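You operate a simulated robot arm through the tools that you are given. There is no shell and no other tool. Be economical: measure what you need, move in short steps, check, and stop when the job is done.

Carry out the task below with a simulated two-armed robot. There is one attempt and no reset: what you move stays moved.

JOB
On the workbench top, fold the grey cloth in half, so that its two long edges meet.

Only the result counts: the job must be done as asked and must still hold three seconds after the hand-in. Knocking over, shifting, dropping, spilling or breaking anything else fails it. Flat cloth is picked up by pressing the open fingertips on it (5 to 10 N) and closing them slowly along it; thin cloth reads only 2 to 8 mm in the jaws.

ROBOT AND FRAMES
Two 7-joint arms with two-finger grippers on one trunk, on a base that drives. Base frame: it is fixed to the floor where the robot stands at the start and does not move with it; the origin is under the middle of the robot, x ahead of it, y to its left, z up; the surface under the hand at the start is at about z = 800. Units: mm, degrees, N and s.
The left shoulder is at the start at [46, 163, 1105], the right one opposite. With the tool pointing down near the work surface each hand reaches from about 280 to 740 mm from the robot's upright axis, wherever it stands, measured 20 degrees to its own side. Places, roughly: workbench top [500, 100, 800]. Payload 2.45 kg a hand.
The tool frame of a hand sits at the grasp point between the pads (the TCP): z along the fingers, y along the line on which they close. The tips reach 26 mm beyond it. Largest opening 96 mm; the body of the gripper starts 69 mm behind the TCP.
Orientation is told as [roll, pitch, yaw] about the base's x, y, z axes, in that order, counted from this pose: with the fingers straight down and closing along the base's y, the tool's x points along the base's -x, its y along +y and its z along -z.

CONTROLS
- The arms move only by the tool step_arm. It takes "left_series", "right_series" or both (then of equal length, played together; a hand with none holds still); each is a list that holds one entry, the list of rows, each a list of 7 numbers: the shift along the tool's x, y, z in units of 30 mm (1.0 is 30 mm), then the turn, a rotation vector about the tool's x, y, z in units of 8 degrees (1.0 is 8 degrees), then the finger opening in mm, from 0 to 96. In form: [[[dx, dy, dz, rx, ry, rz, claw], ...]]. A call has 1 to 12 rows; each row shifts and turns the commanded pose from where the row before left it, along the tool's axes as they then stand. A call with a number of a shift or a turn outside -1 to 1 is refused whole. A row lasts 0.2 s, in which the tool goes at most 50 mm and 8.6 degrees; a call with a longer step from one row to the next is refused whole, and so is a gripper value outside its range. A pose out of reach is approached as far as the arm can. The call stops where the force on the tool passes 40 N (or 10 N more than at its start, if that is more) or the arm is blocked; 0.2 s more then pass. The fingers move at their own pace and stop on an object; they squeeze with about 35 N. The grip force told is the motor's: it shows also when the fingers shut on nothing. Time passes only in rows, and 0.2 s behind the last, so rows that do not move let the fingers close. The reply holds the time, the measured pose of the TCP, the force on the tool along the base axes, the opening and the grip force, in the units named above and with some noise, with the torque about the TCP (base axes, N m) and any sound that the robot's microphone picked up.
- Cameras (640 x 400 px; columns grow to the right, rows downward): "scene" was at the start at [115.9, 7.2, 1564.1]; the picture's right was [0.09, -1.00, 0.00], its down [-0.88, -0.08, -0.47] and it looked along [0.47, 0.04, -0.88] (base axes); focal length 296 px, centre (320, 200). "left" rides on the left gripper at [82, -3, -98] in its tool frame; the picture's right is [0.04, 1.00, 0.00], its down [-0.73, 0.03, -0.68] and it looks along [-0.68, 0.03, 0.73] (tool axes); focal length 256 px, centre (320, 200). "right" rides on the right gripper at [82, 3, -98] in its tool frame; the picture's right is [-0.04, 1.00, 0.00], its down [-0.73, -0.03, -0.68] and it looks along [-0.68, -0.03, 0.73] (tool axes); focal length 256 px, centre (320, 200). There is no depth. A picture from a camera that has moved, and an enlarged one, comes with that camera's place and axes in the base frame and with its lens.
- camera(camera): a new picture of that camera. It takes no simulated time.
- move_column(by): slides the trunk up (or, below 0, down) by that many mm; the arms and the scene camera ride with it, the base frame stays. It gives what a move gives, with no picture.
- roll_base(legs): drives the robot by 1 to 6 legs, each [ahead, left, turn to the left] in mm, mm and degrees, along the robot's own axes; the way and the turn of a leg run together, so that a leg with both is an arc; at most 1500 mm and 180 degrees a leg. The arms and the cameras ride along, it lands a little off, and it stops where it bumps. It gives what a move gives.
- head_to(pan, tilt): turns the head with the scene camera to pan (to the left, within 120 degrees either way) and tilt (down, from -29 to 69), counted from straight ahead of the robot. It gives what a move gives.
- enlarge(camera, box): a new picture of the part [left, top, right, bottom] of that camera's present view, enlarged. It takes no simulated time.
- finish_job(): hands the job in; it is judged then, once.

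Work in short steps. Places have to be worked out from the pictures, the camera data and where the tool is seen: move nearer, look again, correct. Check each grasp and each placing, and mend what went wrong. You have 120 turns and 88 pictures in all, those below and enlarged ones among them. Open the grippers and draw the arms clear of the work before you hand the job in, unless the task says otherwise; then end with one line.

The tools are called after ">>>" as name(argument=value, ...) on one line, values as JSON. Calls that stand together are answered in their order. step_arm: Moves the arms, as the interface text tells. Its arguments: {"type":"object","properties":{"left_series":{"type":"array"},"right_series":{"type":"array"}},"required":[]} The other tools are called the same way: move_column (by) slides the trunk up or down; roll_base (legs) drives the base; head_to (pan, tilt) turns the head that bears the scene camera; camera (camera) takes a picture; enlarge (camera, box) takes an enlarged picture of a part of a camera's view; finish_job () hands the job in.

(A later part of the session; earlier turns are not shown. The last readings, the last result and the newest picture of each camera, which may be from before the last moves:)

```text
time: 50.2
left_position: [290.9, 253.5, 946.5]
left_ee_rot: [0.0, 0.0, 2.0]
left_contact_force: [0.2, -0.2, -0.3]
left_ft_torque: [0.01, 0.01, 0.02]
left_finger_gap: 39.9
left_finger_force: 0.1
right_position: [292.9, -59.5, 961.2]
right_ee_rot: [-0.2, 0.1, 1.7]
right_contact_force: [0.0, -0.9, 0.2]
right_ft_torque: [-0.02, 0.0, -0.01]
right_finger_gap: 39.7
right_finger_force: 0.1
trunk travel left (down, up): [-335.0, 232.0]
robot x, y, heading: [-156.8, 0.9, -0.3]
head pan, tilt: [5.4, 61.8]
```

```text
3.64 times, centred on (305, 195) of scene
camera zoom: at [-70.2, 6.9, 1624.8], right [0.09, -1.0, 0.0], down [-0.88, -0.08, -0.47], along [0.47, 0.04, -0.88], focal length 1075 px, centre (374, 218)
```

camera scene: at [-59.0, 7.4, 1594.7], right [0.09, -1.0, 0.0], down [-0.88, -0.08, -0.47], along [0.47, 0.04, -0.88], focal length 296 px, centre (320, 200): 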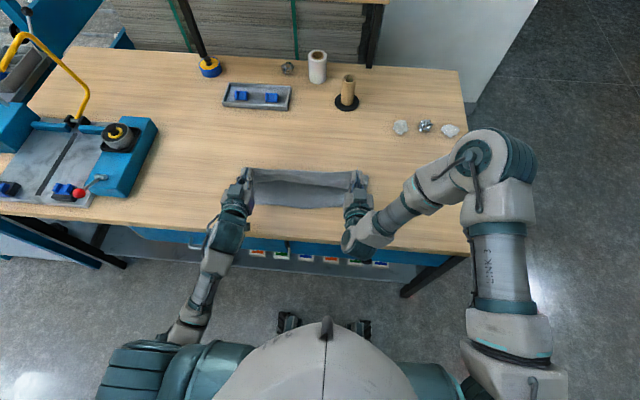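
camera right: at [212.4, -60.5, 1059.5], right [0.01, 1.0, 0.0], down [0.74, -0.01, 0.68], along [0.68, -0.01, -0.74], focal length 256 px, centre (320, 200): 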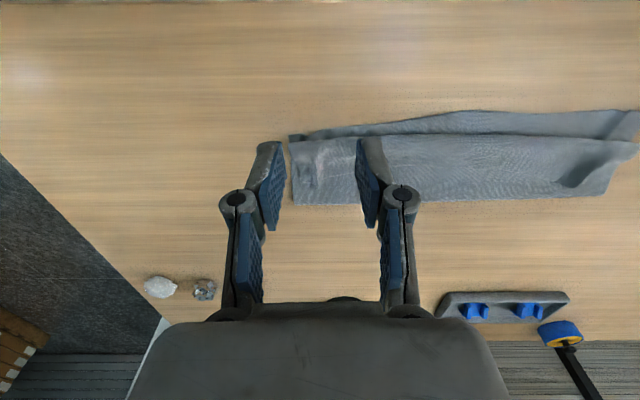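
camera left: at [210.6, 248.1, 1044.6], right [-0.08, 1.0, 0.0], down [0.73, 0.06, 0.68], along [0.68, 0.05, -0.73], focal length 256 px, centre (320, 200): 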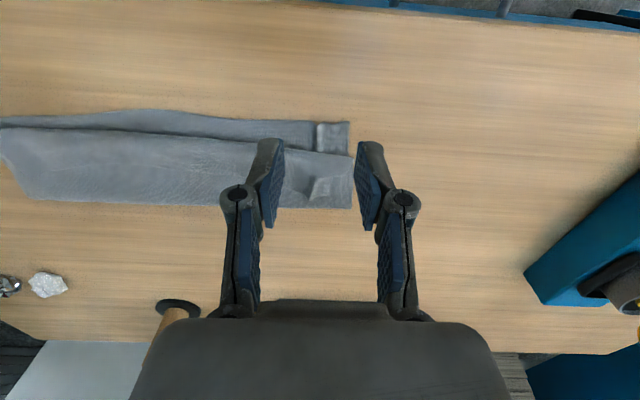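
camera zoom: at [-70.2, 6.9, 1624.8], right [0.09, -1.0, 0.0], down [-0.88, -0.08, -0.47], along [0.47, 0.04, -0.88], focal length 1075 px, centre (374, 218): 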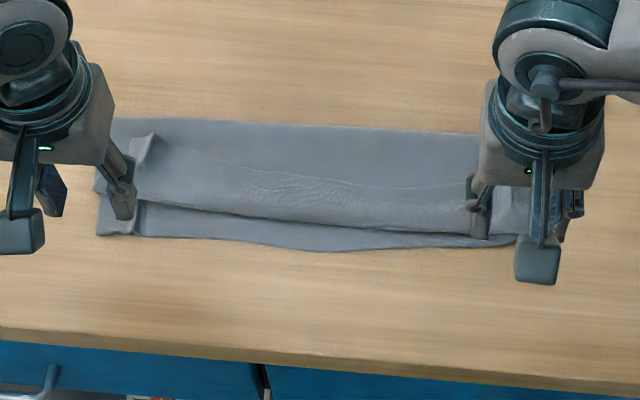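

The closer view shows a strip of about 45 mm along the moved edge is folded back on top, with the pinch ridges still standing near (425, 252) and (416, -65). I'll pinch only the outermost 8–10 mm of those ridges at the free edge and pull it over, so I'm moving above them now.

>>> step_arm(left_series=[[[-0.76, -0.035, 0.42, 0, 0, 0, 40], [-0.76, -0.035, 0.42, 0, 0, 0, 40], [-0.76, -0.035, 0.42, 0, 0, 0, 40], [-0.76, -0.035, 0.42, 0, 0, 0, 40], [-0.76, -0.035, 0.42, 0, 0, 0, 40], [-0.76, -0.035, 0.42, 0, 0, 0, 40], [0, 0, 0, 0, 0, 0, 40]]], right_series=[[[-0.7, -0.055, 0.495, 0, 0, 0, 40], [-0.7, -0.055, 0.495, 0, 0, 0, 40], [-0.7, -0.055, 0.495, 0, 0, 0, 40], [-0.7, -0.055, 0.495, 0, 0, 0, 40], [-0.7, -0.055, 0.495, 0, 0, 0, 40], [-0.7, -0.055, 0.495, 0, 0, 0, 40], [0, 0, 0, 0, 0, 0, 40]]])

>>> enlarge(camera="left", box=[220, 50, 420, 200])

>>> enlarge(camera="right", box=[220, 50, 420, 200])

```text
time: 51.8
left_position: [426.9, 250.4, 872.0]
left_ee_rot: [0.0, -0.2, 1.8]
left_contact_force: [0.3, 0.2, -0.9]
left_ft_torque: [0.0, -0.02, 0.0]
left_finger_gap: 40.1
left_finger_force: 0.1
right_position: [419.6, -67.0, 873.5]
right_ee_rot: [-0.1, 0.0, 1.7]
right_contact_force: [0.0, -1.2, 0.1]
right_ft_torque: [0.0, -0.02, 0.01]
right_finger_gap: 39.7
right_finger_force: 0.1
trunk travel left (down, up): [-335.0, 232.0]
robot x, y, heading: [-154.6, -3.9, 0.0]
head pan, tilt: [5.4, 61.8]
```

```text
2.67 times, centred on (320, 125) of left
camera zoom: at [347.0, 245.7, 968.8], right [-0.07, 1.0, 0.0], down [0.73, 0.05, 0.68], along [0.68, 0.05, -0.73], focal length 683 px, centre (320, 400)
```

zoom: 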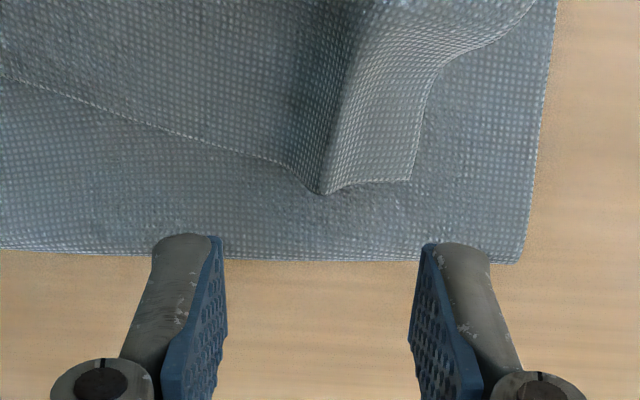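

```text
2.67 times, centred on (320, 125) of right
camera zoom: at [337.5, -66.8, 970.1], right [0.01, 1.0, 0.0], down [0.73, -0.01, 0.68], along [0.68, -0.01, -0.73], focal length 683 px, centre (320, 400)
```

zoom: 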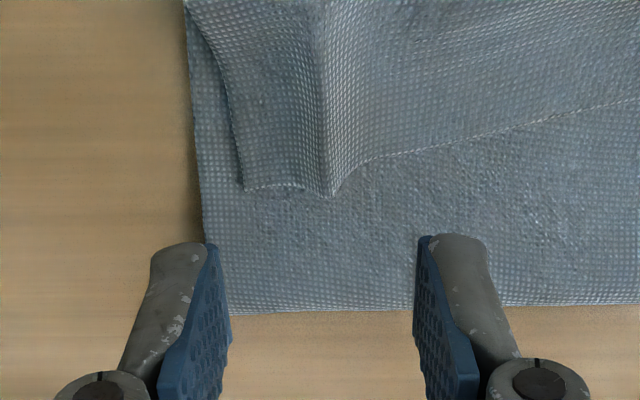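

The ridges are clearly visible, with ends at (423, 252) and (415, -65), so the fingers will overlap the outer 10 mm. I'm lowering around them.

>>> step_arm(left_series=[[[0.1, 0.07, 0.5, 0, 0, 0, 40], [0, 0, 0.5, 0, 0, 0, 40], [0, 0, 0.33, 0, 0, 0, 40], [0, 0, 0, 0, 0, 0, 40]]], right_series=[[[0.1, 0.04, 0.5, 0, 0, 0, 40], [0, 0, 0.5, 0, 0, 0, 40], [0, 0, 0.38, 0, 0, 0, 40], [0, 0, 0, 0, 0, 0, 40]]])

>>> enlarge(camera="left", box=[240, 80, 400, 200])

>>> enlarge(camera="right", box=[240, 80, 400, 200])

```text
time: 52.8
left_position: [424.8, 252.7, 831.3]
left_ee_rot: [-0.1, -0.1, 2.0]
left_contact_force: [-0.7, 1.0, 0.2]
left_ft_torque: [-0.03, 0.0, 0.01]
left_finger_gap: 40.0
left_finger_force: 0.1
right_position: [416.4, -66.0, 830.3]
right_ee_rot: [-0.1, 0.0, 1.6]
right_contact_force: [0.9, -0.5, -0.2]
right_ft_torque: [0.05, 0.02, 0.01]
right_finger_gap: 40.2
right_finger_force: 0.0
trunk travel left (down, up): [-335.0, 232.0]
robot x, y, heading: [-155.6, -3.2, -0.1]
head pan, tilt: [5.4, 61.8]
```

```text
3.33 times, centred on (320, 140) of left
camera zoom: at [344.8, 247.4, 929.0], right [-0.07, 1.0, 0.0], down [0.73, 0.06, 0.68], along [0.68, 0.05, -0.73], focal length 853 px, centre (320, 400)
```

zoom: 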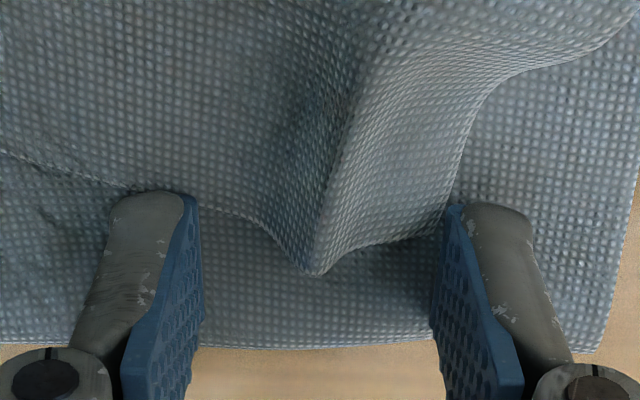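

```text
3.33 times, centred on (320, 140) of right
camera zoom: at [335.0, -66.4, 928.2], right [0.01, 1.0, 0.0], down [0.73, -0.01, 0.68], along [0.68, -0.01, -0.73], focal length 853 px, centre (320, 400)
```

zoom: 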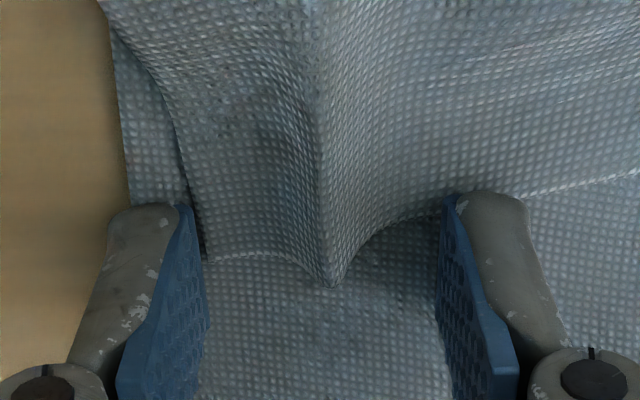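

The ridges sit squarely between the pads with no contact on the lower layers. I'm closing on the ridge ends.

>>> step_arm(left_series=[[[0, 0, 0, 0, 0, 0, 32], [0, 0, 0, 0, 0, 0, 24], [0, 0, 0, 0, 0, 0, 18], [0, 0, 0, 0, 0, 0, 12], [0, 0, 0, 0, 0, 0, 6], [0, 0, 0, 0, 0, 0, 0], [0, 0, 0, 0, 0, 0, 0]]], right_series=[[[0, 0, 0, 0, 0, 0, 32], [0, 0, 0, 0, 0, 0, 24], [0, 0, 0, 0, 0, 0, 18], [0, 0, 0, 0, 0, 0, 12], [0, 0, 0, 0, 0, 0, 6], [0, 0, 0, 0, 0, 0, 0], [0, 0, 0, 0, 0, 0, 0]]])

>>> camera(camera="left")

>>> camera(camera="right")

```text
time: 54.4
left_position: [425.9, 252.9, 830.9]
left_ee_rot: [-0.2, 0.0, 2.0]
left_contact_force: [-0.4, -1.4, -0.5]
left_ft_torque: [-0.04, 0.02, 0.05]
left_finger_gap: 2.8
left_finger_force: 35.2
right_position: [416.8, -65.4, 830.5]
right_ee_rot: [-0.1, 0.1, 1.7]
right_contact_force: [-0.4, 2.7, 1.1]
right_ft_torque: [0.16, 0.0, -0.05]
right_finger_gap: 1.2
right_finger_force: 29.0
trunk travel left (down, up): [-335.0, 232.0]
robot x, y, heading: [-157.7, 1.3, 0.3]
head pan, tilt: [5.4, 61.8]
```

```text
21 pictures are left
camera left: at [344.9, 247.4, 929.1], right [-0.07, 1.0, 0.0], down [0.73, 0.05, 0.68], along [0.68, 0.05, -0.73], focal length 256 px, centre (320, 200)
```

left: 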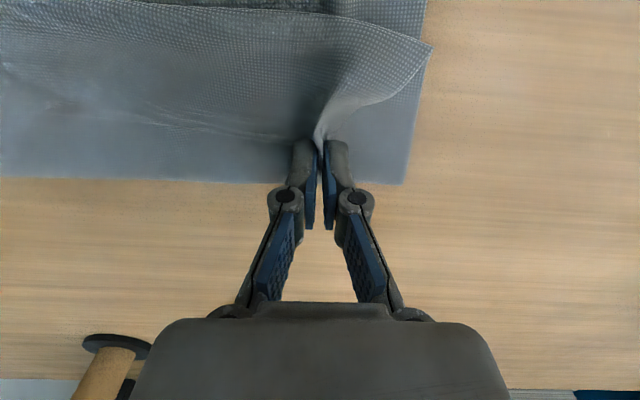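

```text
20 pictures are left
camera right: at [335.1, -66.2, 928.4], right [0.01, 1.0, 0.0], down [0.73, -0.01, 0.68], along [0.68, -0.01, -0.73], focal length 256 px, centre (320, 200)
```

right: 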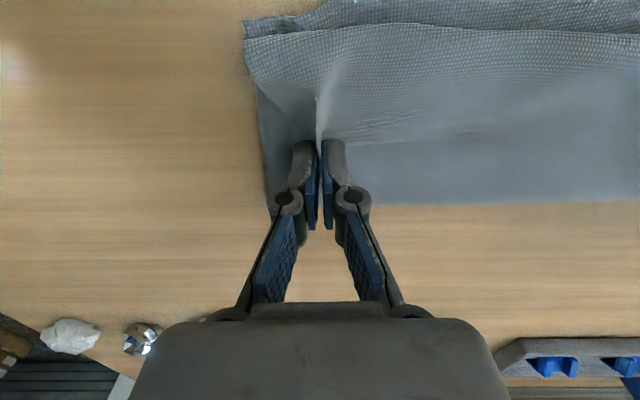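

Both ends hold the free edge. I'm lifting it and swinging over the hinge toward the near edge.

>>> step_arm(left_series=[[[0.17, 0, -0.5, 0, 0, 0, 0], [0.33, 0, -0.5, 0, 0, 0, 0], [0.6, 0, -0.4, 0, 0, 0, 0], [0.6, 0, -0.2, 0, 0, 0, 0], [0, 0, 0, 0, 0, 0, 0]]], right_series=[[[0.17, 0, -0.5, 0, 0, 0, 0], [0.33, 0, -0.5, 0, 0, 0, 0], [0.6, 0, -0.4, 0, 0, 0, 0], [0.6, 0, -0.2, 0, 0, 0, 0], [0, 0, 0, 0, 0, 0, 0]]])

>>> camera(camera="left")

```text
time: 55.6
left_position: [372.5, 250.8, 879.9]
left_ee_rot: [0.0, -0.2, 2.0]
left_contact_force: [-0.8, -2.6, -0.5]
left_ft_torque: [-0.06, 0.01, 0.01]
left_finger_gap: 1.4
left_finger_force: 29.8
right_position: [365.4, -66.6, 877.7]
right_ee_rot: [-0.1, 0.1, 1.6]
right_contact_force: [0.1, 1.9, -0.3]
right_ft_torque: [0.09, -0.01, -0.02]
right_finger_gap: 3.8
right_finger_force: 32.5
trunk travel left (down, up): [-335.0, 232.0]
robot x, y, heading: [-154.5, 0.5, -0.2]
head pan, tilt: [5.4, 61.8]
```

```text
19 pictures are left
camera left: at [293.1, 245.6, 977.2], right [-0.07, 1.0, 0.0], down [0.73, 0.05, 0.68], along [0.68, 0.05, -0.73], focal length 256 px, centre (320, 200)
```

left: 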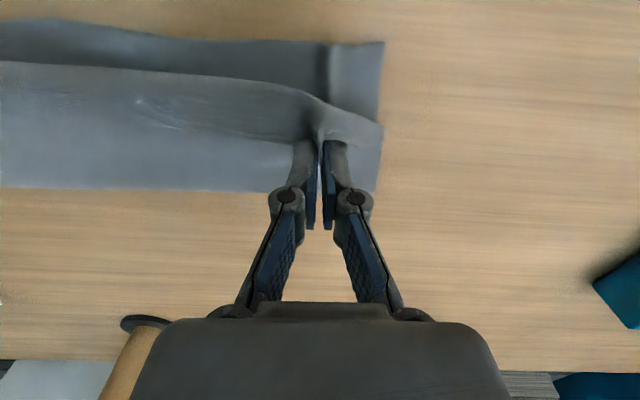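

The edge has been swung over the hinge. I'm tilting 40° now, so the last pinched centimetre will lie toward me, before lowering with the trunk.

>>> step_arm(left_series=[[[0.2, 0, 0, 0, -1, 0, 0], [0.2, 0, 0, 0, -1, 0, 0], [0.2, 0, 0, 0, -1, 0, 0], [0.2, 0, -0.1, 0, -1, 0, 0], [0.2, 0, -0.2, 0, -1, 0, 0]]], right_series=[[[0, 0, 0, 0, -1, 0, 0], [0, 0, 0, 0, -1, 0, 0], [0, 0, 0, 0, -1, 0, 0], [0.1, 0, -0.2, 0, -1, 0, 0], [0.1, 0, -0.3, 0, -1, 0, 0]]])

>>> enlarge(camera="scene", box=[220, 140, 390, 250])

```text
time: 56.8
left_position: [340.2, 249.1, 879.6]
left_ee_rot: [-0.1, -40.3, 1.9]
left_contact_force: [-0.7, -1.2, 0.0]
left_ft_torque: [-0.01, 0.0, -0.02]
left_finger_gap: 2.0
left_finger_force: 30.2
right_position: [352.9, -67.9, 890.9]
right_ee_rot: [0.0, -40.2, 1.7]
right_contact_force: [-0.5, 0.3, 0.1]
right_ft_torque: [0.03, -0.01, -0.04]
right_finger_gap: 1.3
right_finger_force: 30.9
trunk travel left (down, up): [-335.0, 232.0]
robot x, y, heading: [-156.5, 0.3, -0.3]
head pan, tilt: [5.4, 61.8]
```

```text
3.64 times, centred on (305, 195) of scene
camera zoom: at [-73.2, 6.7, 1625.0], right [0.09, -1.0, 0.0], down [-0.88, -0.08, -0.47], along [0.47, 0.04, -0.88], focal length 1075 px, centre (374, 218)
```

zoom: 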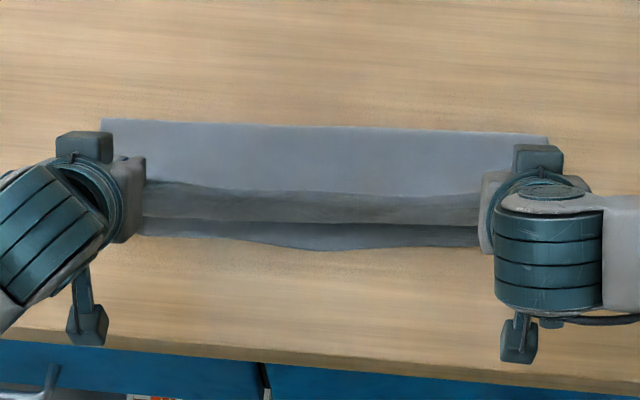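

The strip now stands vertical, but the fold line sits about 14 mm too close to me, so the edge would overshoot. I'm carrying the edge up and away to let the lower layer and fold roll out to the true midline.

>>> step_arm(left_series=[[[-0.725, 0, 0.173, 0, 0, 0, 0], [-0.725, 0, 0.173, 0, 0, 0, 0], [-0.725, 0, 0.173, 0, 0, 0, 0], [-0.725, 0, 0.173, 0, 0, 0, 0], [-0.725, 0, 0.173, 0, 0, 0, 0], [0, 0, 0, 0, 0, 0, 0]]], right_series=[[[-0.69, 0, 0.24, 0, 0, 0, 0], [-0.69, 0, 0.24, 0, 0, 0, 0], [-0.69, 0, 0.24, 0, 0, 0, 0], [-0.69, 0, 0.24, 0, 0, 0, 0], [-0.69, 0, 0.24, 0, 0, 0, 0], [0, 0, 0, 0, 0, 0, 0]]])

>>> enlarge(camera="scene", box=[220, 120, 400, 250])

```text
time: 58.2
left_position: [440.6, 253.6, 930.2]
left_ee_rot: [-0.2, -40.2, 2.0]
left_contact_force: [-0.1, -1.8, -0.5]
left_ft_torque: [-0.05, -0.02, -0.03]
left_finger_gap: 1.7
left_finger_force: 32.2
right_position: [454.6, -63.9, 928.3]
right_ee_rot: [-0.1, -40.0, 1.8]
right_contact_force: [-0.6, 3.0, 0.0]
right_ft_torque: [0.08, 0.0, 0.02]
right_finger_gap: 1.3
right_finger_force: 28.1
trunk travel left (down, up): [-335.0, 232.0]
robot x, y, heading: [-155.0, -3.8, 0.2]
head pan, tilt: [5.4, 61.8]
```

```text
3.08 times, centred on (310, 185) of scene
camera zoom: at [-71.0, 6.4, 1624.9], right [0.09, -1.0, 0.0], down [-0.88, -0.08, -0.47], along [0.47, 0.04, -0.88], focal length 910 px, centre (351, 246)
```

zoom: 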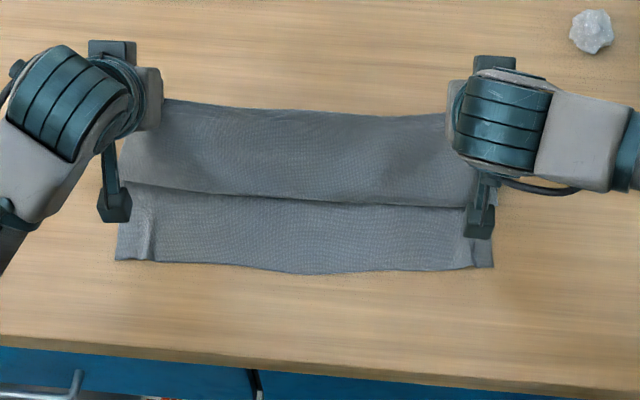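

The cloth still has an S-bend, with its crease hanging on my side. I'm raising 40 mm to pull it out.

>>> move_column(by=40)

>>> enlarge(camera="scene", box=[220, 120, 400, 250])

```text
time: 59.0
left_position: [441.6, 252.6, 968.5]
left_ee_rot: [0.0, -40.2, 1.9]
left_contact_force: [0.6, -2.0, -0.8]
left_ft_torque: [-0.01, 0.03, 0.0]
left_finger_gap: 2.7
left_finger_force: 30.2
right_position: [456.4, -65.3, 967.3]
right_ee_rot: [-0.2, -39.9, 1.7]
right_contact_force: [3.4, 2.5, -3.4]
right_ft_torque: [0.02, 0.06, -0.03]
right_finger_gap: 3.0
right_finger_force: 27.8
trunk travel left (down, up): [-375.0, 192.0]
robot x, y, heading: [-157.3, 0.2, 0.2]
head pan, tilt: [5.4, 61.8]
```

```text
3.08 times, centred on (310, 185) of scene
camera zoom: at [-83.1, 5.7, 1664.7], right [0.09, -1.0, 0.0], down [-0.88, -0.08, -0.47], along [0.47, 0.04, -0.88], focal length 910 px, centre (351, 246)
```

zoom: 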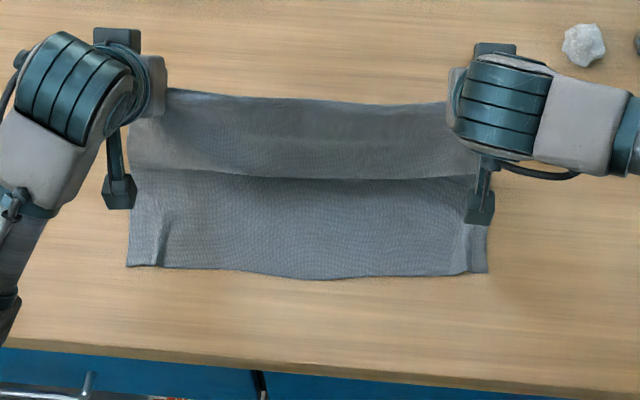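

The lower layer is now flat up to x≈465 and the sheet rises there, right on the midline. I'm swinging the edge down toward the near edge on an arc about that fold, finishing with the trunk.

>>> step_arm(left_series=[[[0.73, 0, -0.015, 0, 0, 0, 0], [0.73, 0, -0.015, 0, 0, 0, 0], [0.73, 0, -0.015, 0, 0, 0, 0], [0.82, 0, 0.07, 0, 0, 0, 0], [0.82, 0, 0.07, 0, 0, 0, 0], [0, 0, 0, 0, 0, 0, 0]]], right_series=[[[0.73, 0, -0.015, 0, 0, 0, 0], [0.73, 0, -0.015, 0, 0, 0, 0], [0.73, 0, -0.015, 0, 0, 0, 0], [0.82, 0, 0.07, 0, 0, 0, 0], [0.82, 0, 0.07, 0, 0, 0, 0], [0, 0, 0, 0, 0, 0, 0]]])

>>> enlarge(camera="scene", box=[220, 120, 400, 250])

```text
time: 60.4
left_position: [355.7, 249.0, 892.7]
left_ee_rot: [0.0, -40.0, 1.9]
left_contact_force: [-0.1, -1.4, 0.5]
left_ft_torque: [-0.03, 0.01, 0.0]
left_finger_gap: 1.7
left_finger_force: 31.8
right_position: [368.5, -67.4, 890.4]
right_ee_rot: [0.0, -40.0, 1.7]
right_contact_force: [-0.1, 0.5, 1.2]
right_ft_torque: [0.03, -0.01, -0.01]
right_finger_gap: 3.0
right_finger_force: 30.0
trunk travel left (down, up): [-375.0, 192.0]
robot x, y, heading: [-156.0, 1.1, 0.1]
head pan, tilt: [5.4, 61.8]
```

```text
3.08 times, centred on (310, 185) of scene
camera zoom: at [-85.0, 6.1, 1664.9], right [0.09, -1.0, 0.0], down [-0.88, -0.08, -0.47], along [0.47, 0.04, -0.88], focal length 910 px, centre (351, 246)
```

zoom: 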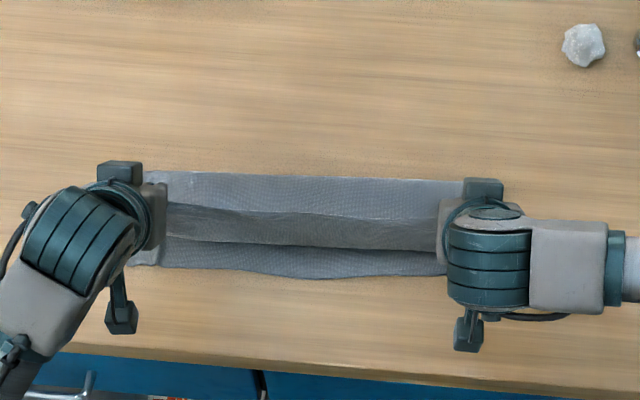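

The remaining strip stands above its hinge. I'm moving the edge over the near edge and then lowering with the trunk.

>>> step_arm(left_series=[[[0.35, 0, -0.29, 0, 0, 0, 0], [0.35, 0, -0.29, 0, 0, 0, 0], [0, 0, 0, 0, 0, 0, 0]]], right_series=[[[0.35, 0, -0.29, 0, 0, 0, 0], [0.35, 0, -0.29, 0, 0, 0, 0], [0, 0, 0, 0, 0, 0, 0]]])

>>> move_column(by=-50)

>>> enlarge(camera="scene", box=[220, 120, 400, 250])

```text
time: 61.2
left_position: [328.4, 248.9, 891.9]
left_ee_rot: [-0.1, -40.1, 1.9]
left_contact_force: [0.6, -2.4, -0.3]
left_ft_torque: [-0.1, -0.01, -0.04]
left_finger_gap: 2.2
left_finger_force: 29.6
right_position: [342.3, -69.0, 890.8]
right_ee_rot: [-0.2, -40.0, 1.7]
right_contact_force: [0.1, 0.7, 0.9]
right_ft_torque: [0.08, 0.03, 0.05]
right_finger_gap: 2.7
right_finger_force: 29.8
trunk travel left (down, up): [-375.0, 192.0]
robot x, y, heading: [-155.6, -0.1, -0.2]
head pan, tilt: [5.4, 61.8]
```

```text
time: 62.1
left_position: [328.3, 248.6, 843.6]
left_ee_rot: [0.0, -40.3, 2.0]
left_contact_force: [-0.5, -0.5, 0.5]
left_ft_torque: [-0.03, -0.02, -0.04]
left_finger_gap: 2.3
left_finger_force: 30.3
right_position: [341.5, -68.5, 843.2]
right_ee_rot: [0.0, -40.1, 1.7]
right_contact_force: [-0.3, 2.6, -0.6]
right_ft_torque: [0.08, 0.02, -0.01]
right_finger_gap: 1.3
right_finger_force: 28.0
trunk travel left (down, up): [-325.0, 242.0]
robot x, y, heading: [-154.8, 0.8, -0.0]
head pan, tilt: [5.4, 61.8]
```

```text
3.08 times, centred on (310, 185) of scene
camera zoom: at [-68.2, 5.8, 1615.0], right [0.09, -1.0, 0.0], down [-0.88, -0.08, -0.47], along [0.47, 0.04, -0.88], focal length 910 px, centre (351, 246)
```

zoom: 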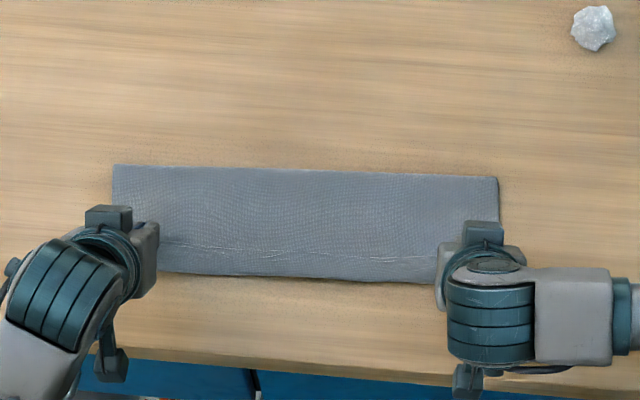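

The upper layer now covers the lower one, but I see a faint line near the edge. I'm zooming in on it.

>>> enlarge(camera="scene", box=[255, 175, 355, 225])

```text
6.40 times, centred on (305, 200) of scene
camera zoom: at [-68.2, 5.8, 1615.0], right [0.09, -1.0, 0.0], down [-0.88, -0.08, -0.47], along [0.47, 0.04, -0.88], focal length 1892 px, centre (416, 200)
```

zoom: 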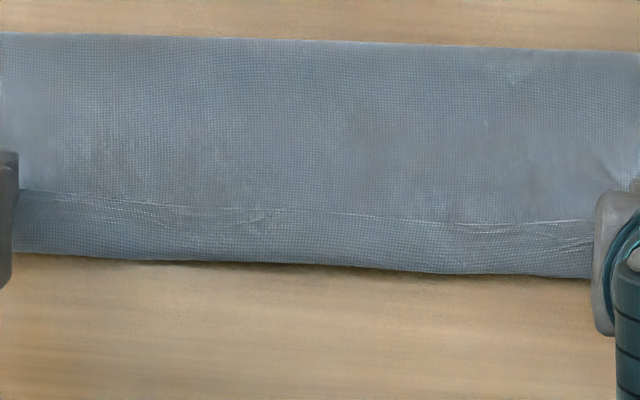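

About 25 mm of the edge is still folded back because the fold line is ~12 mm short. I'm lifting again, further out this time so the fold moves to x≈472, and then I'll come down keeping the sheet taut so it can't curl.

>>> move_column(by=50)

>>> step_arm(left_series=[[[-0.785, 0, 0.275, 0, 0, 0, 0], [-0.785, 0, 0.275, 0, 0, 0, 0], [-0.785, 0, 0.275, 0, 0, 0, 0], [-0.785, 0, 0.275, 0, 0, 0, 0], [-0.785, 0, 0.275, 0, 0, 0, 0], [-0.785, 0, 0.275, 0, 0, 0, 0], [0, 0, 0, 0, 0, 0, 0]]], right_series=[[[-0.785, 0, 0.275, 0, 0, 0, 0], [-0.785, 0, 0.275, 0, 0, 0, 0], [-0.785, 0, 0.275, 0, 0, 0, 0], [-0.785, 0, 0.275, 0, 0, 0, 0], [-0.785, 0, 0.275, 0, 0, 0, 0], [-0.785, 0, 0.275, 0, 0, 0, 0], [0, 0, 0, 0, 0, 0, 0]]])

>>> enlarge(camera="scene", box=[220, 120, 400, 250])

```text
time: 63.1
left_position: [327.4, 248.5, 891.1]
left_ee_rot: [0.0, -40.1, 1.9]
left_contact_force: [1.1, -3.6, -0.6]
left_ft_torque: [-0.04, 0.0, -0.05]
left_finger_gap: 1.5
left_finger_force: 30.8
right_position: [342.7, -69.9, 891.8]
right_ee_rot: [0.0, -39.9, 1.8]
right_contact_force: [0.2, 2.0, 0.3]
right_ft_torque: [0.12, -0.02, 0.05]
right_finger_gap: 0.8
right_finger_force: 30.7
trunk travel left (down, up): [-375.0, 192.0]
robot x, y, heading: [-155.2, -1.3, -0.0]
head pan, tilt: [5.4, 61.8]
```

```text
time: 64.7
left_position: [467.3, 252.7, 947.5]
left_ee_rot: [0.1, -40.2, 2.0]
left_contact_force: [1.3, -1.9, -0.4]
left_ft_torque: [-0.04, 0.0, -0.04]
left_finger_gap: 3.3
left_finger_force: 32.9
right_position: [481.9, -63.9, 946.1]
right_ee_rot: [-0.1, -40.0, 1.7]
right_contact_force: [-0.4, 2.7, -0.4]
right_ft_torque: [0.03, 0.01, 0.02]
right_finger_gap: 3.3
right_finger_force: 33.6
trunk travel left (down, up): [-375.0, 192.0]
robot x, y, heading: [-155.8, -1.3, 0.0]
head pan, tilt: [5.4, 61.8]
```

```text
3.08 times, centred on (310, 185) of scene
camera zoom: at [-84.5, 6.2, 1664.9], right [0.09, -1.0, 0.0], down [-0.88, -0.08, -0.47], along [0.47, 0.04, -0.88], focal length 910 px, centre (351, 246)
```

zoom: 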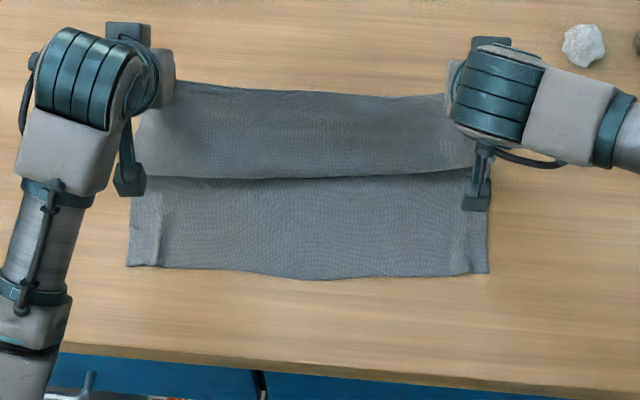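

The lower layer still rises at about x=460 with some slack. I'm lifting 30 mm more and 15 mm further out to roll the fold out.

>>> step_arm(left_series=[[[-0.515, 0, -0.22, 0, 0, 0, 0], [-0.515, 0, -0.22, 0, 0, 0, 0], [0, 0, 0, 0, 0, 0, 0]]], right_series=[[[-0.515, 0, -0.22, 0, 0, 0, 0], [-0.515, 0, -0.22, 0, 0, 0, 0], [0, 0, 0, 0, 0, 0, 0]]])

>>> enlarge(camera="scene", box=[220, 120, 400, 250])

```text
time: 65.5
left_position: [484.1, 254.5, 978.4]
left_ee_rot: [-0.1, -40.0, 2.0]
left_contact_force: [-0.9, -2.0, -0.4]
left_ft_torque: [-0.06, -0.02, 0.0]
left_finger_gap: 0.9
left_finger_force: 30.3
right_position: [497.7, -63.4, 975.5]
right_ee_rot: [-0.1, -39.9, 1.7]
right_contact_force: [-1.0, 1.2, 0.2]
right_ft_torque: [0.07, 0.0, 0.0]
right_finger_gap: 0.8
right_finger_force: 28.7
trunk travel left (down, up): [-375.0, 192.0]
robot x, y, heading: [-154.7, 2.0, -0.2]
head pan, tilt: [5.4, 61.8]
```

```text
3.08 times, centred on (310, 185) of scene
camera zoom: at [-83.5, 6.1, 1664.8], right [0.09, -1.0, 0.0], down [-0.88, -0.08, -0.47], along [0.47, 0.04, -0.88], focal length 910 px, centre (351, 246)
```

zoom: 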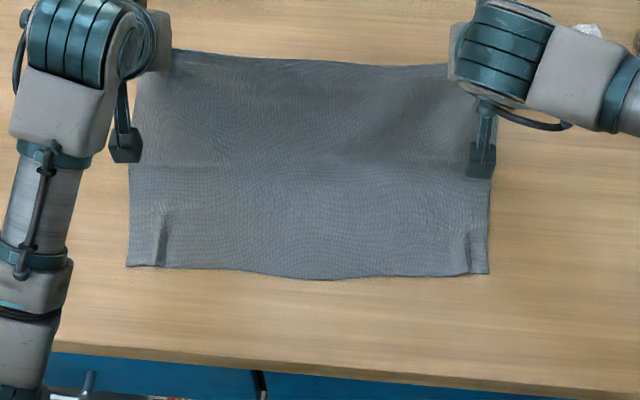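

The S-bend is gone and the sheet is smooth. I'm now tilting the fingers to about 88° so the cloth leaves them straight down and bulges to the far side on the way back.

>>> step_arm(left_series=[[[0.36, 0, -0.08, 0, -1, 0, 0], [0.36, 0, -0.08, 0, -1, 0, 0], [0, 0, 0, 0, -1, 0, 0], [0, 0, 0, 0, -1, 0, 0], [0, 0, 0, 0, -1, 0, 0], [0, 0, 0, 0, -1, 0, 0], [0, 0, 0, 0, 0, 0, 0]]], right_series=[[[0.36, 0, -0.08, 0, -1, 0, 0], [0.36, 0, -0.08, 0, -1, 0, 0], [0, 0, 0, 0, -1, 0, 0], [0, 0, 0, 0, -1, 0, 0], [0, 0, 0, 0, -1, 0, 0], [0, 0, 0, 0, -1, 0, 0], [0, 0, 0, 0, 0, 0, 0]]])

```text
time: 67.1
left_position: [463.9, 250.4, 965.3]
left_ee_rot: [2.6, -88.2, -0.6]
left_contact_force: [0.4, 0.1, -0.4]
left_ft_torque: [-0.01, 0.04, -0.13]
left_finger_gap: 3.1
left_finger_force: 36.3
right_position: [468.4, 0.4, 1009.1]
right_ee_rot: [-0.7, -87.2, 0.9]
right_contact_force: [-1.6, -0.6, 0.5]
right_ft_torque: [0.0, -0.01, 0.04]
right_finger_gap: 2.0
right_finger_force: 33.9
right hand out of reach, approached as far as the arm can: row 4, 5, 6
trunk travel left (down, up): [-375.0, 192.0]
robot x, y, heading: [-154.1, 1.8, -0.1]
head pan, tilt: [5.4, 61.8]
```

The right hand ran out of reach and drifted to y=0, z=1009. I'm lowering the trunk 40 mm, which gives the arm room, and then putting the right hand back at about 75° tilt.

>>> move_column(by=-40)

>>> step_arm(left_series=[[[0, 0, 0, 0, 0.8, 0, 0], [-0.4, 0, 0, 0, 0.8, 0, 0], [0, 0, 0, 0, 0, 0, 0], [0, 0, 0, 0, 0, 0, 0], [0, 0, 0, 0, 0, 0, 0]]], right_series=[[[0, -0.4, 0.1, 0, 0.8, 0, 0], [0, -0.45, 0.1, 0, 0.8, 0, 0], [0.1, -0.45, 0, 0, 0, 0, 0], [0.2, -0.45, 0, 0, 0, 0, 0], [0.2, -0.4, 0, 0, 0, 0, 0]]])

>>> camera(camera="scene")

```text
time: 67.9
left_position: [463.2, 252.9, 926.2]
left_ee_rot: [-1.2, -88.1, 3.1]
left_contact_force: [-1.5, 0.2, -0.2]
left_ft_torque: [0.0, -0.02, -0.03]
left_finger_gap: 1.4
left_finger_force: 32.6
right_position: [467.6, 1.4, 956.5]
right_ee_rot: [-1.4, -85.9, 1.8]
right_contact_force: [-1.1, 0.4, -0.7]
right_ft_torque: [-0.02, 0.07, 0.02]
right_finger_gap: 0.2
right_finger_force: 28.4
trunk travel left (down, up): [-335.0, 232.0]
robot x, y, heading: [-158.9, -0.6, -0.1]
head pan, tilt: [5.4, 61.8]
```

```text
time: 69.1
left_position: [465.7, 252.9, 937.1]
left_ee_rot: [-0.1, -75.3, 2.0]
left_contact_force: [0.5, -2.7, -0.7]
left_ft_torque: [0.01, 0.04, -0.05]
left_finger_gap: 3.6
left_finger_force: 34.5
right_position: [471.2, -62.3, 942.3]
right_ee_rot: [-0.5, -73.1, 0.8]
right_contact_force: [0.2, 1.9, -0.4]
right_ft_torque: [0.02, -0.01, 0.09]
right_finger_gap: 1.8
right_finger_force: 32.5
trunk travel left (down, up): [-335.0, 232.0]
robot x, y, heading: [-153.4, 2.0, -0.2]
head pan, tilt: [5.4, 61.8]
```

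```text
10 pictures are left
camera scene: at [-71.0, 5.7, 1624.9], right [0.09, -1.0, 0.0], down [-0.88, -0.08, -0.47], along [0.47, 0.04, -0.88], focal length 296 px, centre (320, 200)
```

scene: 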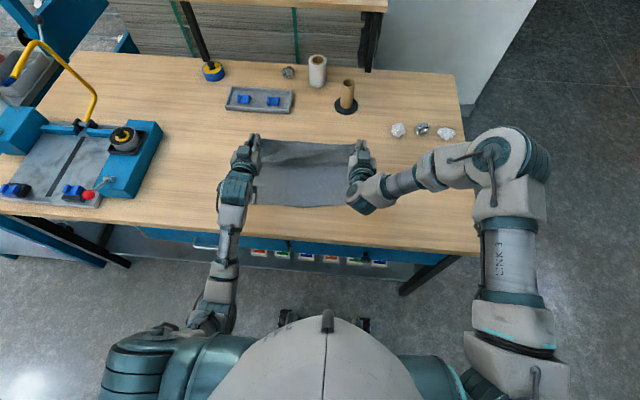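

Both corners are still held with a good hanging shape. I'm swinging back along the arc with alternating small trunk and base moves, starting with 22 mm down and 60 mm back.

>>> move_column(by=-22)

>>> roll_base(legs=[[-60, 0, 0]])

>>> move_column(by=-22)

>>> roll_base(legs=[[-32, 0, 0]])

>>> enlarge(camera="scene", box=[220, 100, 400, 230])

```text
time: 69.8
left_position: [466.3, 253.6, 915.2]
left_ee_rot: [-0.1, -75.4, 2.1]
left_contact_force: [1.0, -2.1, -0.2]
left_ft_torque: [-0.04, 0.04, -0.04]
left_finger_gap: 3.1
left_finger_force: 32.1
right_position: [468.4, -62.4, 920.1]
right_ee_rot: [-0.4, -73.1, 0.8]
right_contact_force: [-0.6, 1.5, -0.6]
right_ft_torque: [0.05, 0.03, 0.04]
right_finger_gap: 1.6
right_finger_force: 31.7
trunk travel left (down, up): [-313.0, 254.0]
robot x, y, heading: [-157.6, -0.1, 0.1]
head pan, tilt: [5.4, 61.8]
```

```text
time: 70.8
left_position: [407.2, 254.1, 913.6]
left_ee_rot: [-0.2, -75.3, 2.2]
left_contact_force: [-2.0, -2.8, 0.5]
left_ft_torque: [-0.09, 0.0, -0.04]
left_finger_gap: 1.5
left_finger_force: 30.6
right_position: [410.6, -61.2, 918.1]
right_ee_rot: [-0.5, -73.1, 0.9]
right_contact_force: [-0.4, 3.1, 0.5]
right_ft_torque: [0.06, 0.0, 0.06]
right_finger_gap: 1.8
right_finger_force: 31.2
trunk travel left (down, up): [-313.0, 254.0]
robot x, y, heading: [-213.0, 0.2, -0.1]
head pan, tilt: [5.4, 61.8]
```

```text
time: 71.4
left_position: [401.4, 253.7, 897.6]
left_ee_rot: [-0.2, -75.7, 2.1]
left_contact_force: [-0.1, -2.5, 0.0]
left_ft_torque: [-0.03, 0.02, -0.04]
left_finger_gap: 3.0
left_finger_force: 34.4
right_position: [406.4, -61.3, 900.2]
right_ee_rot: [-0.4, -73.3, 0.8]
right_contact_force: [-0.7, 2.1, -0.1]
right_ft_torque: [0.01, 0.02, 0.01]
right_finger_gap: 2.0
right_finger_force: 31.5
trunk travel left (down, up): [-291.0, 276.0]
robot x, y, heading: [-214.9, -0.7, -0.1]
head pan, tilt: [5.4, 61.8]
```

```text
time: 72.3
left_position: [372.1, 253.4, 894.7]
left_ee_rot: [-0.2, -75.4, 2.2]
left_contact_force: [-0.4, -2.7, 0.0]
left_ft_torque: [-0.02, 0.0, -0.04]
left_finger_gap: 2.1
left_finger_force: 29.4
right_position: [377.9, -61.4, 898.3]
right_ee_rot: [-0.6, -73.2, 0.9]
right_contact_force: [0.2, 3.2, -0.2]
right_ft_torque: [0.01, 0.03, 0.04]
right_finger_gap: 1.7
right_finger_force: 31.0
trunk travel left (down, up): [-291.0, 276.0]
robot x, y, heading: [-245.2, 2.2, -0.0]
head pan, tilt: [5.4, 61.8]
```

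```text
3.08 times, centred on (310, 165) of scene
camera zoom: at [-137.4, 6.6, 1580.1], right [0.09, -1.0, 0.0], down [-0.88, -0.08, -0.47], along [0.46, 0.04, -0.88], focal length 910 px, centre (351, 308)
```

zoom: 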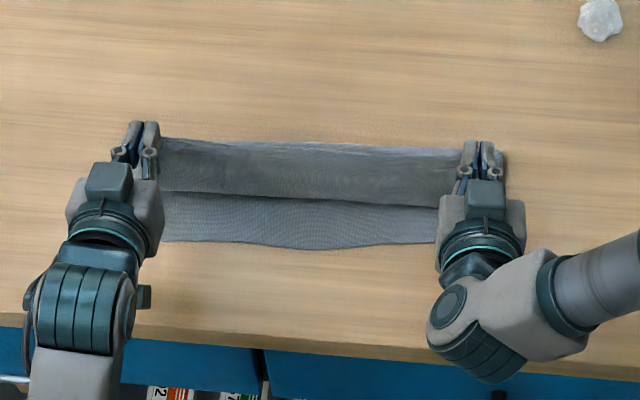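

The upper layer now lies back from the fold to about x=397 and then rises to the hands. I'm easing the tilt to 45° and laying the edge over the near edge.

>>> step_arm(left_series=[[[0.5, 0, -0.8, 0, 0, 0, 0], [0.2, 0, -0.6, 0, 0.9, 0, 0], [0, 0, -0.1, 0, 0.95, 0, 0], [0, 0, 0, 0, 0.95, 0, 0], [0.1, 0, 0.1, 0, 0.95, 0, 0], [0.35, 0, 0.35, 0, 0, 0, 0], [0.35, 0, 0.35, 0, 0, 0, 0], [0, 0, 0, 0, 0, 0, 0]]], right_series=[[[0.5, 0, -0.7, 0, 0, 0, 0], [0.2, 0, -0.4, 0, 0.9, 0, 0], [0, 0, -0.1, 0, 0.9, 0, 0], [0, 0, 0, 0, 0.9, 0, 0], [0.1, 0, 0.1, 0, 0.9, 0, 0], [0.35, 0, 0.35, 0, 0, 0, 0], [0.35, 0, 0.35, 0, 0, 0, 0], [0, 0, 0, 0, 0, 0, 0]]])

>>> enlarge(camera="scene", box=[230, 110, 390, 210])

```text
time: 74.1
left_position: [320.5, 251.5, 855.1]
left_ee_rot: [-0.1, -45.8, 2.0]
left_contact_force: [-0.4, -1.3, 0.1]
left_ft_torque: [0.05, 0.02, 0.02]
left_finger_gap: 1.1
left_finger_force: 28.7
right_position: [331.4, -62.4, 859.3]
right_ee_rot: [-0.2, -44.7, 0.6]
right_contact_force: [-0.5, 1.1, 1.0]
right_ft_torque: [0.04, -0.01, 0.0]
right_finger_gap: 2.1
right_finger_force: 31.5
trunk travel left (down, up): [-291.0, 276.0]
robot x, y, heading: [-246.1, 3.2, 0.2]
head pan, tilt: [5.4, 61.8]
```

```text
4.00 times, centred on (310, 160) of scene
camera zoom: at [-140.7, 6.1, 1580.5], right [0.09, -1.0, 0.0], down [-0.88, -0.08, -0.47], along [0.47, 0.04, -0.88], focal length 1183 px, centre (360, 360)
```

zoom: 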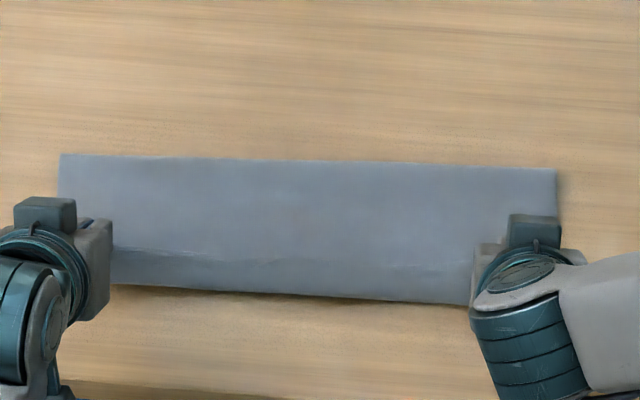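

About 30 mm is still doubled back, because the fold is at x≈457 and should be at ~472. I'm repeating the lift more carefully: up, out until the sheet is smooth, then lowering at x≈490 so the lower layer lies flat past the midline.

>>> move_column(by=70)

>>> roll_base(legs=[[100, 0, 0]])

>>> step_arm(left_series=[[[-0.8, 0, 0.1, 0, 0, 0, 0], [-0.8, 0, 0.1, 0, 0, 0, 0], [-0.8, 0, -0.1, 0, 0, 0, 0], [-0.8, 0, -0.1, 0, 0, 0, 0], [-0.5, 0, 0.4, 0, 0, 0, 0], [0, 0, 0, 0, 0, 0, 0]]], right_series=[[[-0.8, 0, 0.1, 0, 0, 0, 0], [-0.8, 0, 0.1, 0, 0, 0, 0], [-0.8, 0, -0.1, 0, 0, 0, 0], [-0.8, 0, -0.1, 0, 0, 0, 0], [-0.5, 0, 0.4, 0, 0, 0, 0], [0, 0, 0, 0, 0, 0, 0]]])

>>> enlarge(camera="scene", box=[220, 120, 400, 250])

```text
time: 75.2
left_position: [320.9, 251.7, 924.3]
left_ee_rot: [0.0, -45.7, 2.0]
left_contact_force: [0.6, -2.0, 0.1]
left_ft_torque: [-0.02, 0.0, 0.02]
left_finger_gap: 1.5
left_finger_force: 30.7
right_position: [333.2, -62.9, 927.4]
right_ee_rot: [-0.2, -44.8, 0.5]
right_contact_force: [-0.2, 1.0, -0.6]
right_ft_torque: [0.0, -0.02, 0.0]
right_finger_gap: 1.8
right_finger_force: 31.3
trunk travel left (down, up): [-361.0, 206.0]
robot x, y, heading: [-244.2, -1.9, 0.1]
head pan, tilt: [5.4, 61.8]
```

```text
time: 76.3
left_position: [420.8, 251.1, 925.1]
left_ee_rot: [0.1, -45.8, 2.0]
left_contact_force: [0.1, -2.0, -0.3]
left_ft_torque: [-0.06, 0.01, -0.01]
left_finger_gap: 2.1
left_finger_force: 29.2
right_position: [432.2, -62.7, 927.4]
right_ee_rot: [-0.2, -44.7, 0.5]
right_contact_force: [-0.1, 0.3, -0.3]
right_ft_torque: [0.07, -0.01, 0.02]
right_finger_gap: 2.0
right_finger_force: 31.2
trunk travel left (down, up): [-361.0, 206.0]
robot x, y, heading: [-142.3, -0.3, 0.3]
head pan, tilt: [5.4, 61.8]
```

```text
time: 77.7
left_position: [502.9, 255.9, 998.9]
left_ee_rot: [0.0, -46.0, 2.0]
left_contact_force: [0.2, -1.7, -1.2]
left_ft_torque: [-0.03, -0.01, -0.05]
left_finger_gap: 1.6
left_finger_force: 30.3
right_position: [517.1, -61.7, 1000.4]
right_ee_rot: [-0.1, -44.9, 0.6]
right_contact_force: [-0.5, 1.6, 0.2]
right_ft_torque: [0.05, -0.01, 0.02]
right_finger_gap: 1.7
right_finger_force: 31.1
trunk travel left (down, up): [-361.0, 206.0]
robot x, y, heading: [-145.6, 2.1, -0.1]
head pan, tilt: [5.4, 61.8]
```

```text
3.08 times, centred on (310, 185) of scene
camera zoom: at [-71.4, 6.2, 1650.9], right [0.09, -1.0, 0.0], down [-0.88, -0.08, -0.47], along [0.47, 0.04, -0.88], focal length 910 px, centre (351, 246)
```

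zoom: 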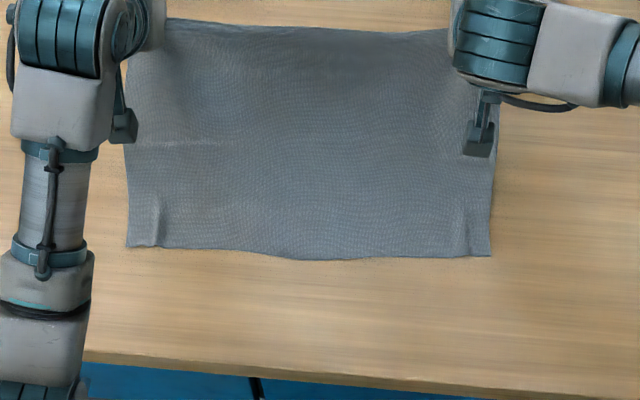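

The sheet is smooth, and the whole cloth slid about 27 mm away from me, so the near edge is now at x≈360 (left) to 384 (right). The midline is therefore about 498–520. I'm lowering straight down so the lower layer lies flat beneath the hands.

>>> move_column(by=-70)

>>> enlarge(camera="scene", box=[220, 120, 400, 250])

```text
time: 78.8
left_position: [504.3, 256.0, 929.1]
left_ee_rot: [-0.1, -45.9, 2.0]
left_contact_force: [0.0, -2.7, 0.0]
left_ft_torque: [-0.1, 0.01, -0.03]
left_finger_gap: 2.9
left_finger_force: 29.8
right_position: [516.5, -61.4, 930.8]
right_ee_rot: [-0.2, -45.0, 0.6]
right_contact_force: [0.0, 2.0, -0.7]
right_ft_torque: [0.06, 0.0, 0.02]
right_finger_gap: 1.8
right_finger_force: 31.6
trunk travel left (down, up): [-291.0, 276.0]
robot x, y, heading: [-142.0, -1.7, -0.1]
head pan, tilt: [5.4, 61.8]
```

```text
3.08 times, centred on (310, 185) of scene
camera zoom: at [-40.2, 6.0, 1580.6], right [0.09, -1.0, 0.0], down [-0.88, -0.08, -0.47], along [0.47, 0.04, -0.88], focal length 910 px, centre (351, 246)
```

zoom: 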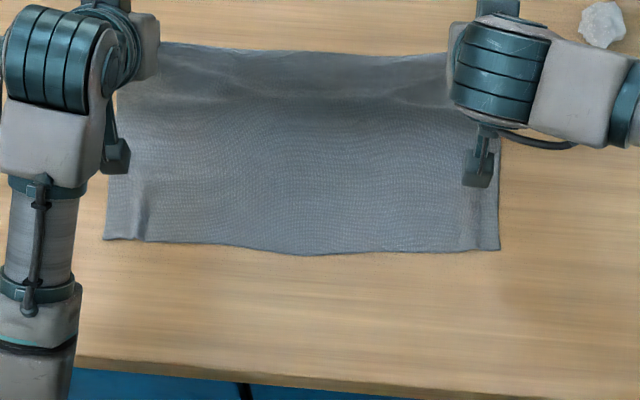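

The lower layer is flat to about x=505, right on the midline. I'm running the taut arc back to the near edge now.

>>> step_arm(left_series=[[[0.57, 0, -0.99, 0, 0, 0, 0], [0.68, 0, -0.4, 0, 0, 0, 0], [0.71, 0, -0.38, 0, 0, 0, 0], [0.57, 0, -0.07, 0, 0, 0, 0], [0.57, 0, -0.07, 0, 0, 0, 0], [0.54, 0, 0.07, 0, 0, 0, 0], [0.54, 0, 0.07, 0, 0, 0, 0], [0.52, 0, 0.21, 0, 0, 0, 0], [0.52, 0, 0.21, 0, 0, 0, 0], [0, 0, 0, 0, 0, 0, 0]]], right_series=[[[0.57, 0, -0.99, 0, 0, 0, 0], [0.59, 0, -0.31, 0, 0, 0, 0], [0.61, 0, -0.28, 0, 0, 0, 0], [0.57, 0, -0.07, 0, 0, 0, 0], [0.57, 0, -0.07, 0, 0, 0, 0], [0.54, 0, 0.07, 0, 0, 0, 0], [0.54, 0, 0.07, 0, 0, 0, 0], [0.52, 0, 0.21, 0, 0, 0, 0], [0.52, 0, 0.21, 0, 0, 0, 0], [0, 0, 0, 0, 0, 0, 0]]])

>>> enlarge(camera="scene", box=[220, 120, 400, 250])

```text
time: 81.0
left_position: [366.4, 250.5, 844.1]
left_ee_rot: [0.1, -46.0, 1.9]
left_contact_force: [-0.9, -0.8, -0.6]
left_ft_torque: [-0.08, -0.04, 0.0]
left_finger_gap: 2.6
left_finger_force: 35.1
right_position: [385.8, -62.3, 846.5]
right_ee_rot: [-0.1, -44.9, 0.5]
right_contact_force: [0.0, -0.4, -0.4]
right_ft_torque: [0.03, 0.03, 0.0]
right_finger_gap: 2.0
right_finger_force: 30.9
trunk travel left (down, up): [-291.0, 276.0]
robot x, y, heading: [-149.6, -0.7, -0.0]
head pan, tilt: [5.4, 61.8]
```

```text
3.08 times, centred on (310, 185) of scene
camera zoom: at [-41.3, 5.8, 1580.5], right [0.09, -1.0, 0.0], down [-0.88, -0.08, -0.47], along [0.47, 0.04, -0.88], focal length 910 px, centre (351, 246)
```

zoom: 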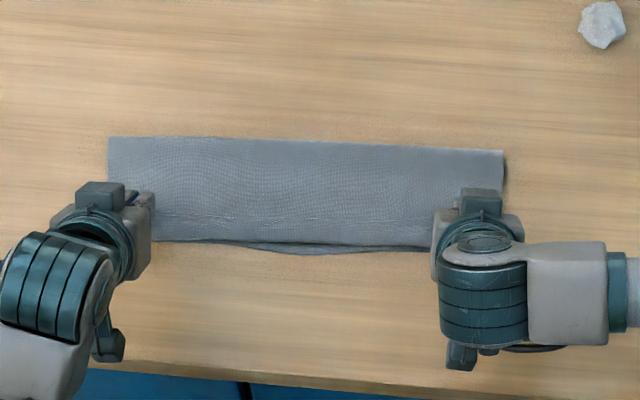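

The fold has moved to ~490, which is still about 12 mm short because it rolls back ~15 mm during the swing. I'm repeating once more with the lower layer laid about 15 mm further out.

>>> move_column(by=70)

>>> step_arm(left_series=[[[-0.833, 0, 0.33, 0, 0, 0, 0], [-0.833, 0, 0.33, 0, 0, 0, 0], [-0.833, 0, 0.33, 0, 0, 0, 0], [-0.833, 0, 0.33, 0, 0, 0, 0], [-0.833, 0, 0.33, 0, 0, 0, 0], [-0.833, 0, 0.33, 0, 0, 0, 0], [0, 0, 0, 0, 0, 0, 0]]], right_series=[[[-0.793, 0, 0.307, 0, 0, 0, 0], [-0.793, 0, 0.307, 0, 0, 0, 0], [-0.793, 0, 0.307, 0, 0, 0, 0], [-0.793, 0, 0.307, 0, 0, 0, 0], [-0.793, 0, 0.307, 0, 0, 0, 0], [-0.793, 0, 0.307, 0, 0, 0, 0], [0, 0, 0, 0, 0, 0, 0]]])

>>> enlarge(camera="scene", box=[220, 120, 400, 250])

```text
time: 82.1
left_position: [365.3, 249.4, 913.3]
left_ee_rot: [-0.1, -46.0, 2.0]
left_contact_force: [-0.7, -0.5, 0.6]
left_ft_torque: [-0.02, 0.02, 0.01]
left_finger_gap: 1.1
left_finger_force: 30.4
right_position: [386.2, -61.9, 917.4]
right_ee_rot: [-0.2, -44.8, 0.4]
right_contact_force: [0.0, 0.4, -0.6]
right_ft_torque: [0.03, 0.03, 0.04]
right_finger_gap: 1.8
right_finger_force: 31.9
trunk travel left (down, up): [-361.0, 206.0]
robot x, y, heading: [-147.8, 0.8, 0.1]
head pan, tilt: [5.4, 61.8]
```

```text
time: 83.7
left_position: [513.8, 254.8, 979.2]
left_ee_rot: [-0.1, -46.1, 1.9]
left_contact_force: [-1.4, -1.7, -0.1]
left_ft_torque: [-0.07, -0.03, 0.0]
left_finger_gap: 1.2
left_finger_force: 31.4
right_position: [525.3, -61.8, 979.6]
right_ee_rot: [-0.2, -44.9, 0.6]
right_contact_force: [-0.7, 1.3, 0.1]
right_ft_torque: [0.04, -0.04, 0.01]
right_finger_gap: 1.8
right_finger_force: 30.5
trunk travel left (down, up): [-361.0, 206.0]
robot x, y, heading: [-148.3, 1.1, -0.1]
head pan, tilt: [5.4, 61.8]
```

```text
3.08 times, centred on (310, 185) of scene
camera zoom: at [-71.1, 6.2, 1650.8], right [0.09, -1.0, 0.0], down [-0.88, -0.08, -0.47], along [0.47, 0.04, -0.88], focal length 910 px, centre (351, 246)
```

zoom: 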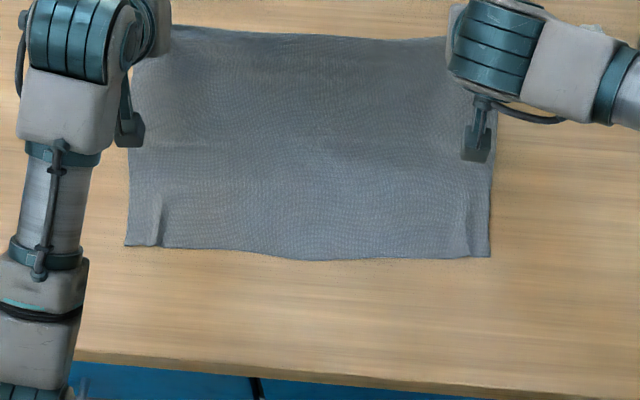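

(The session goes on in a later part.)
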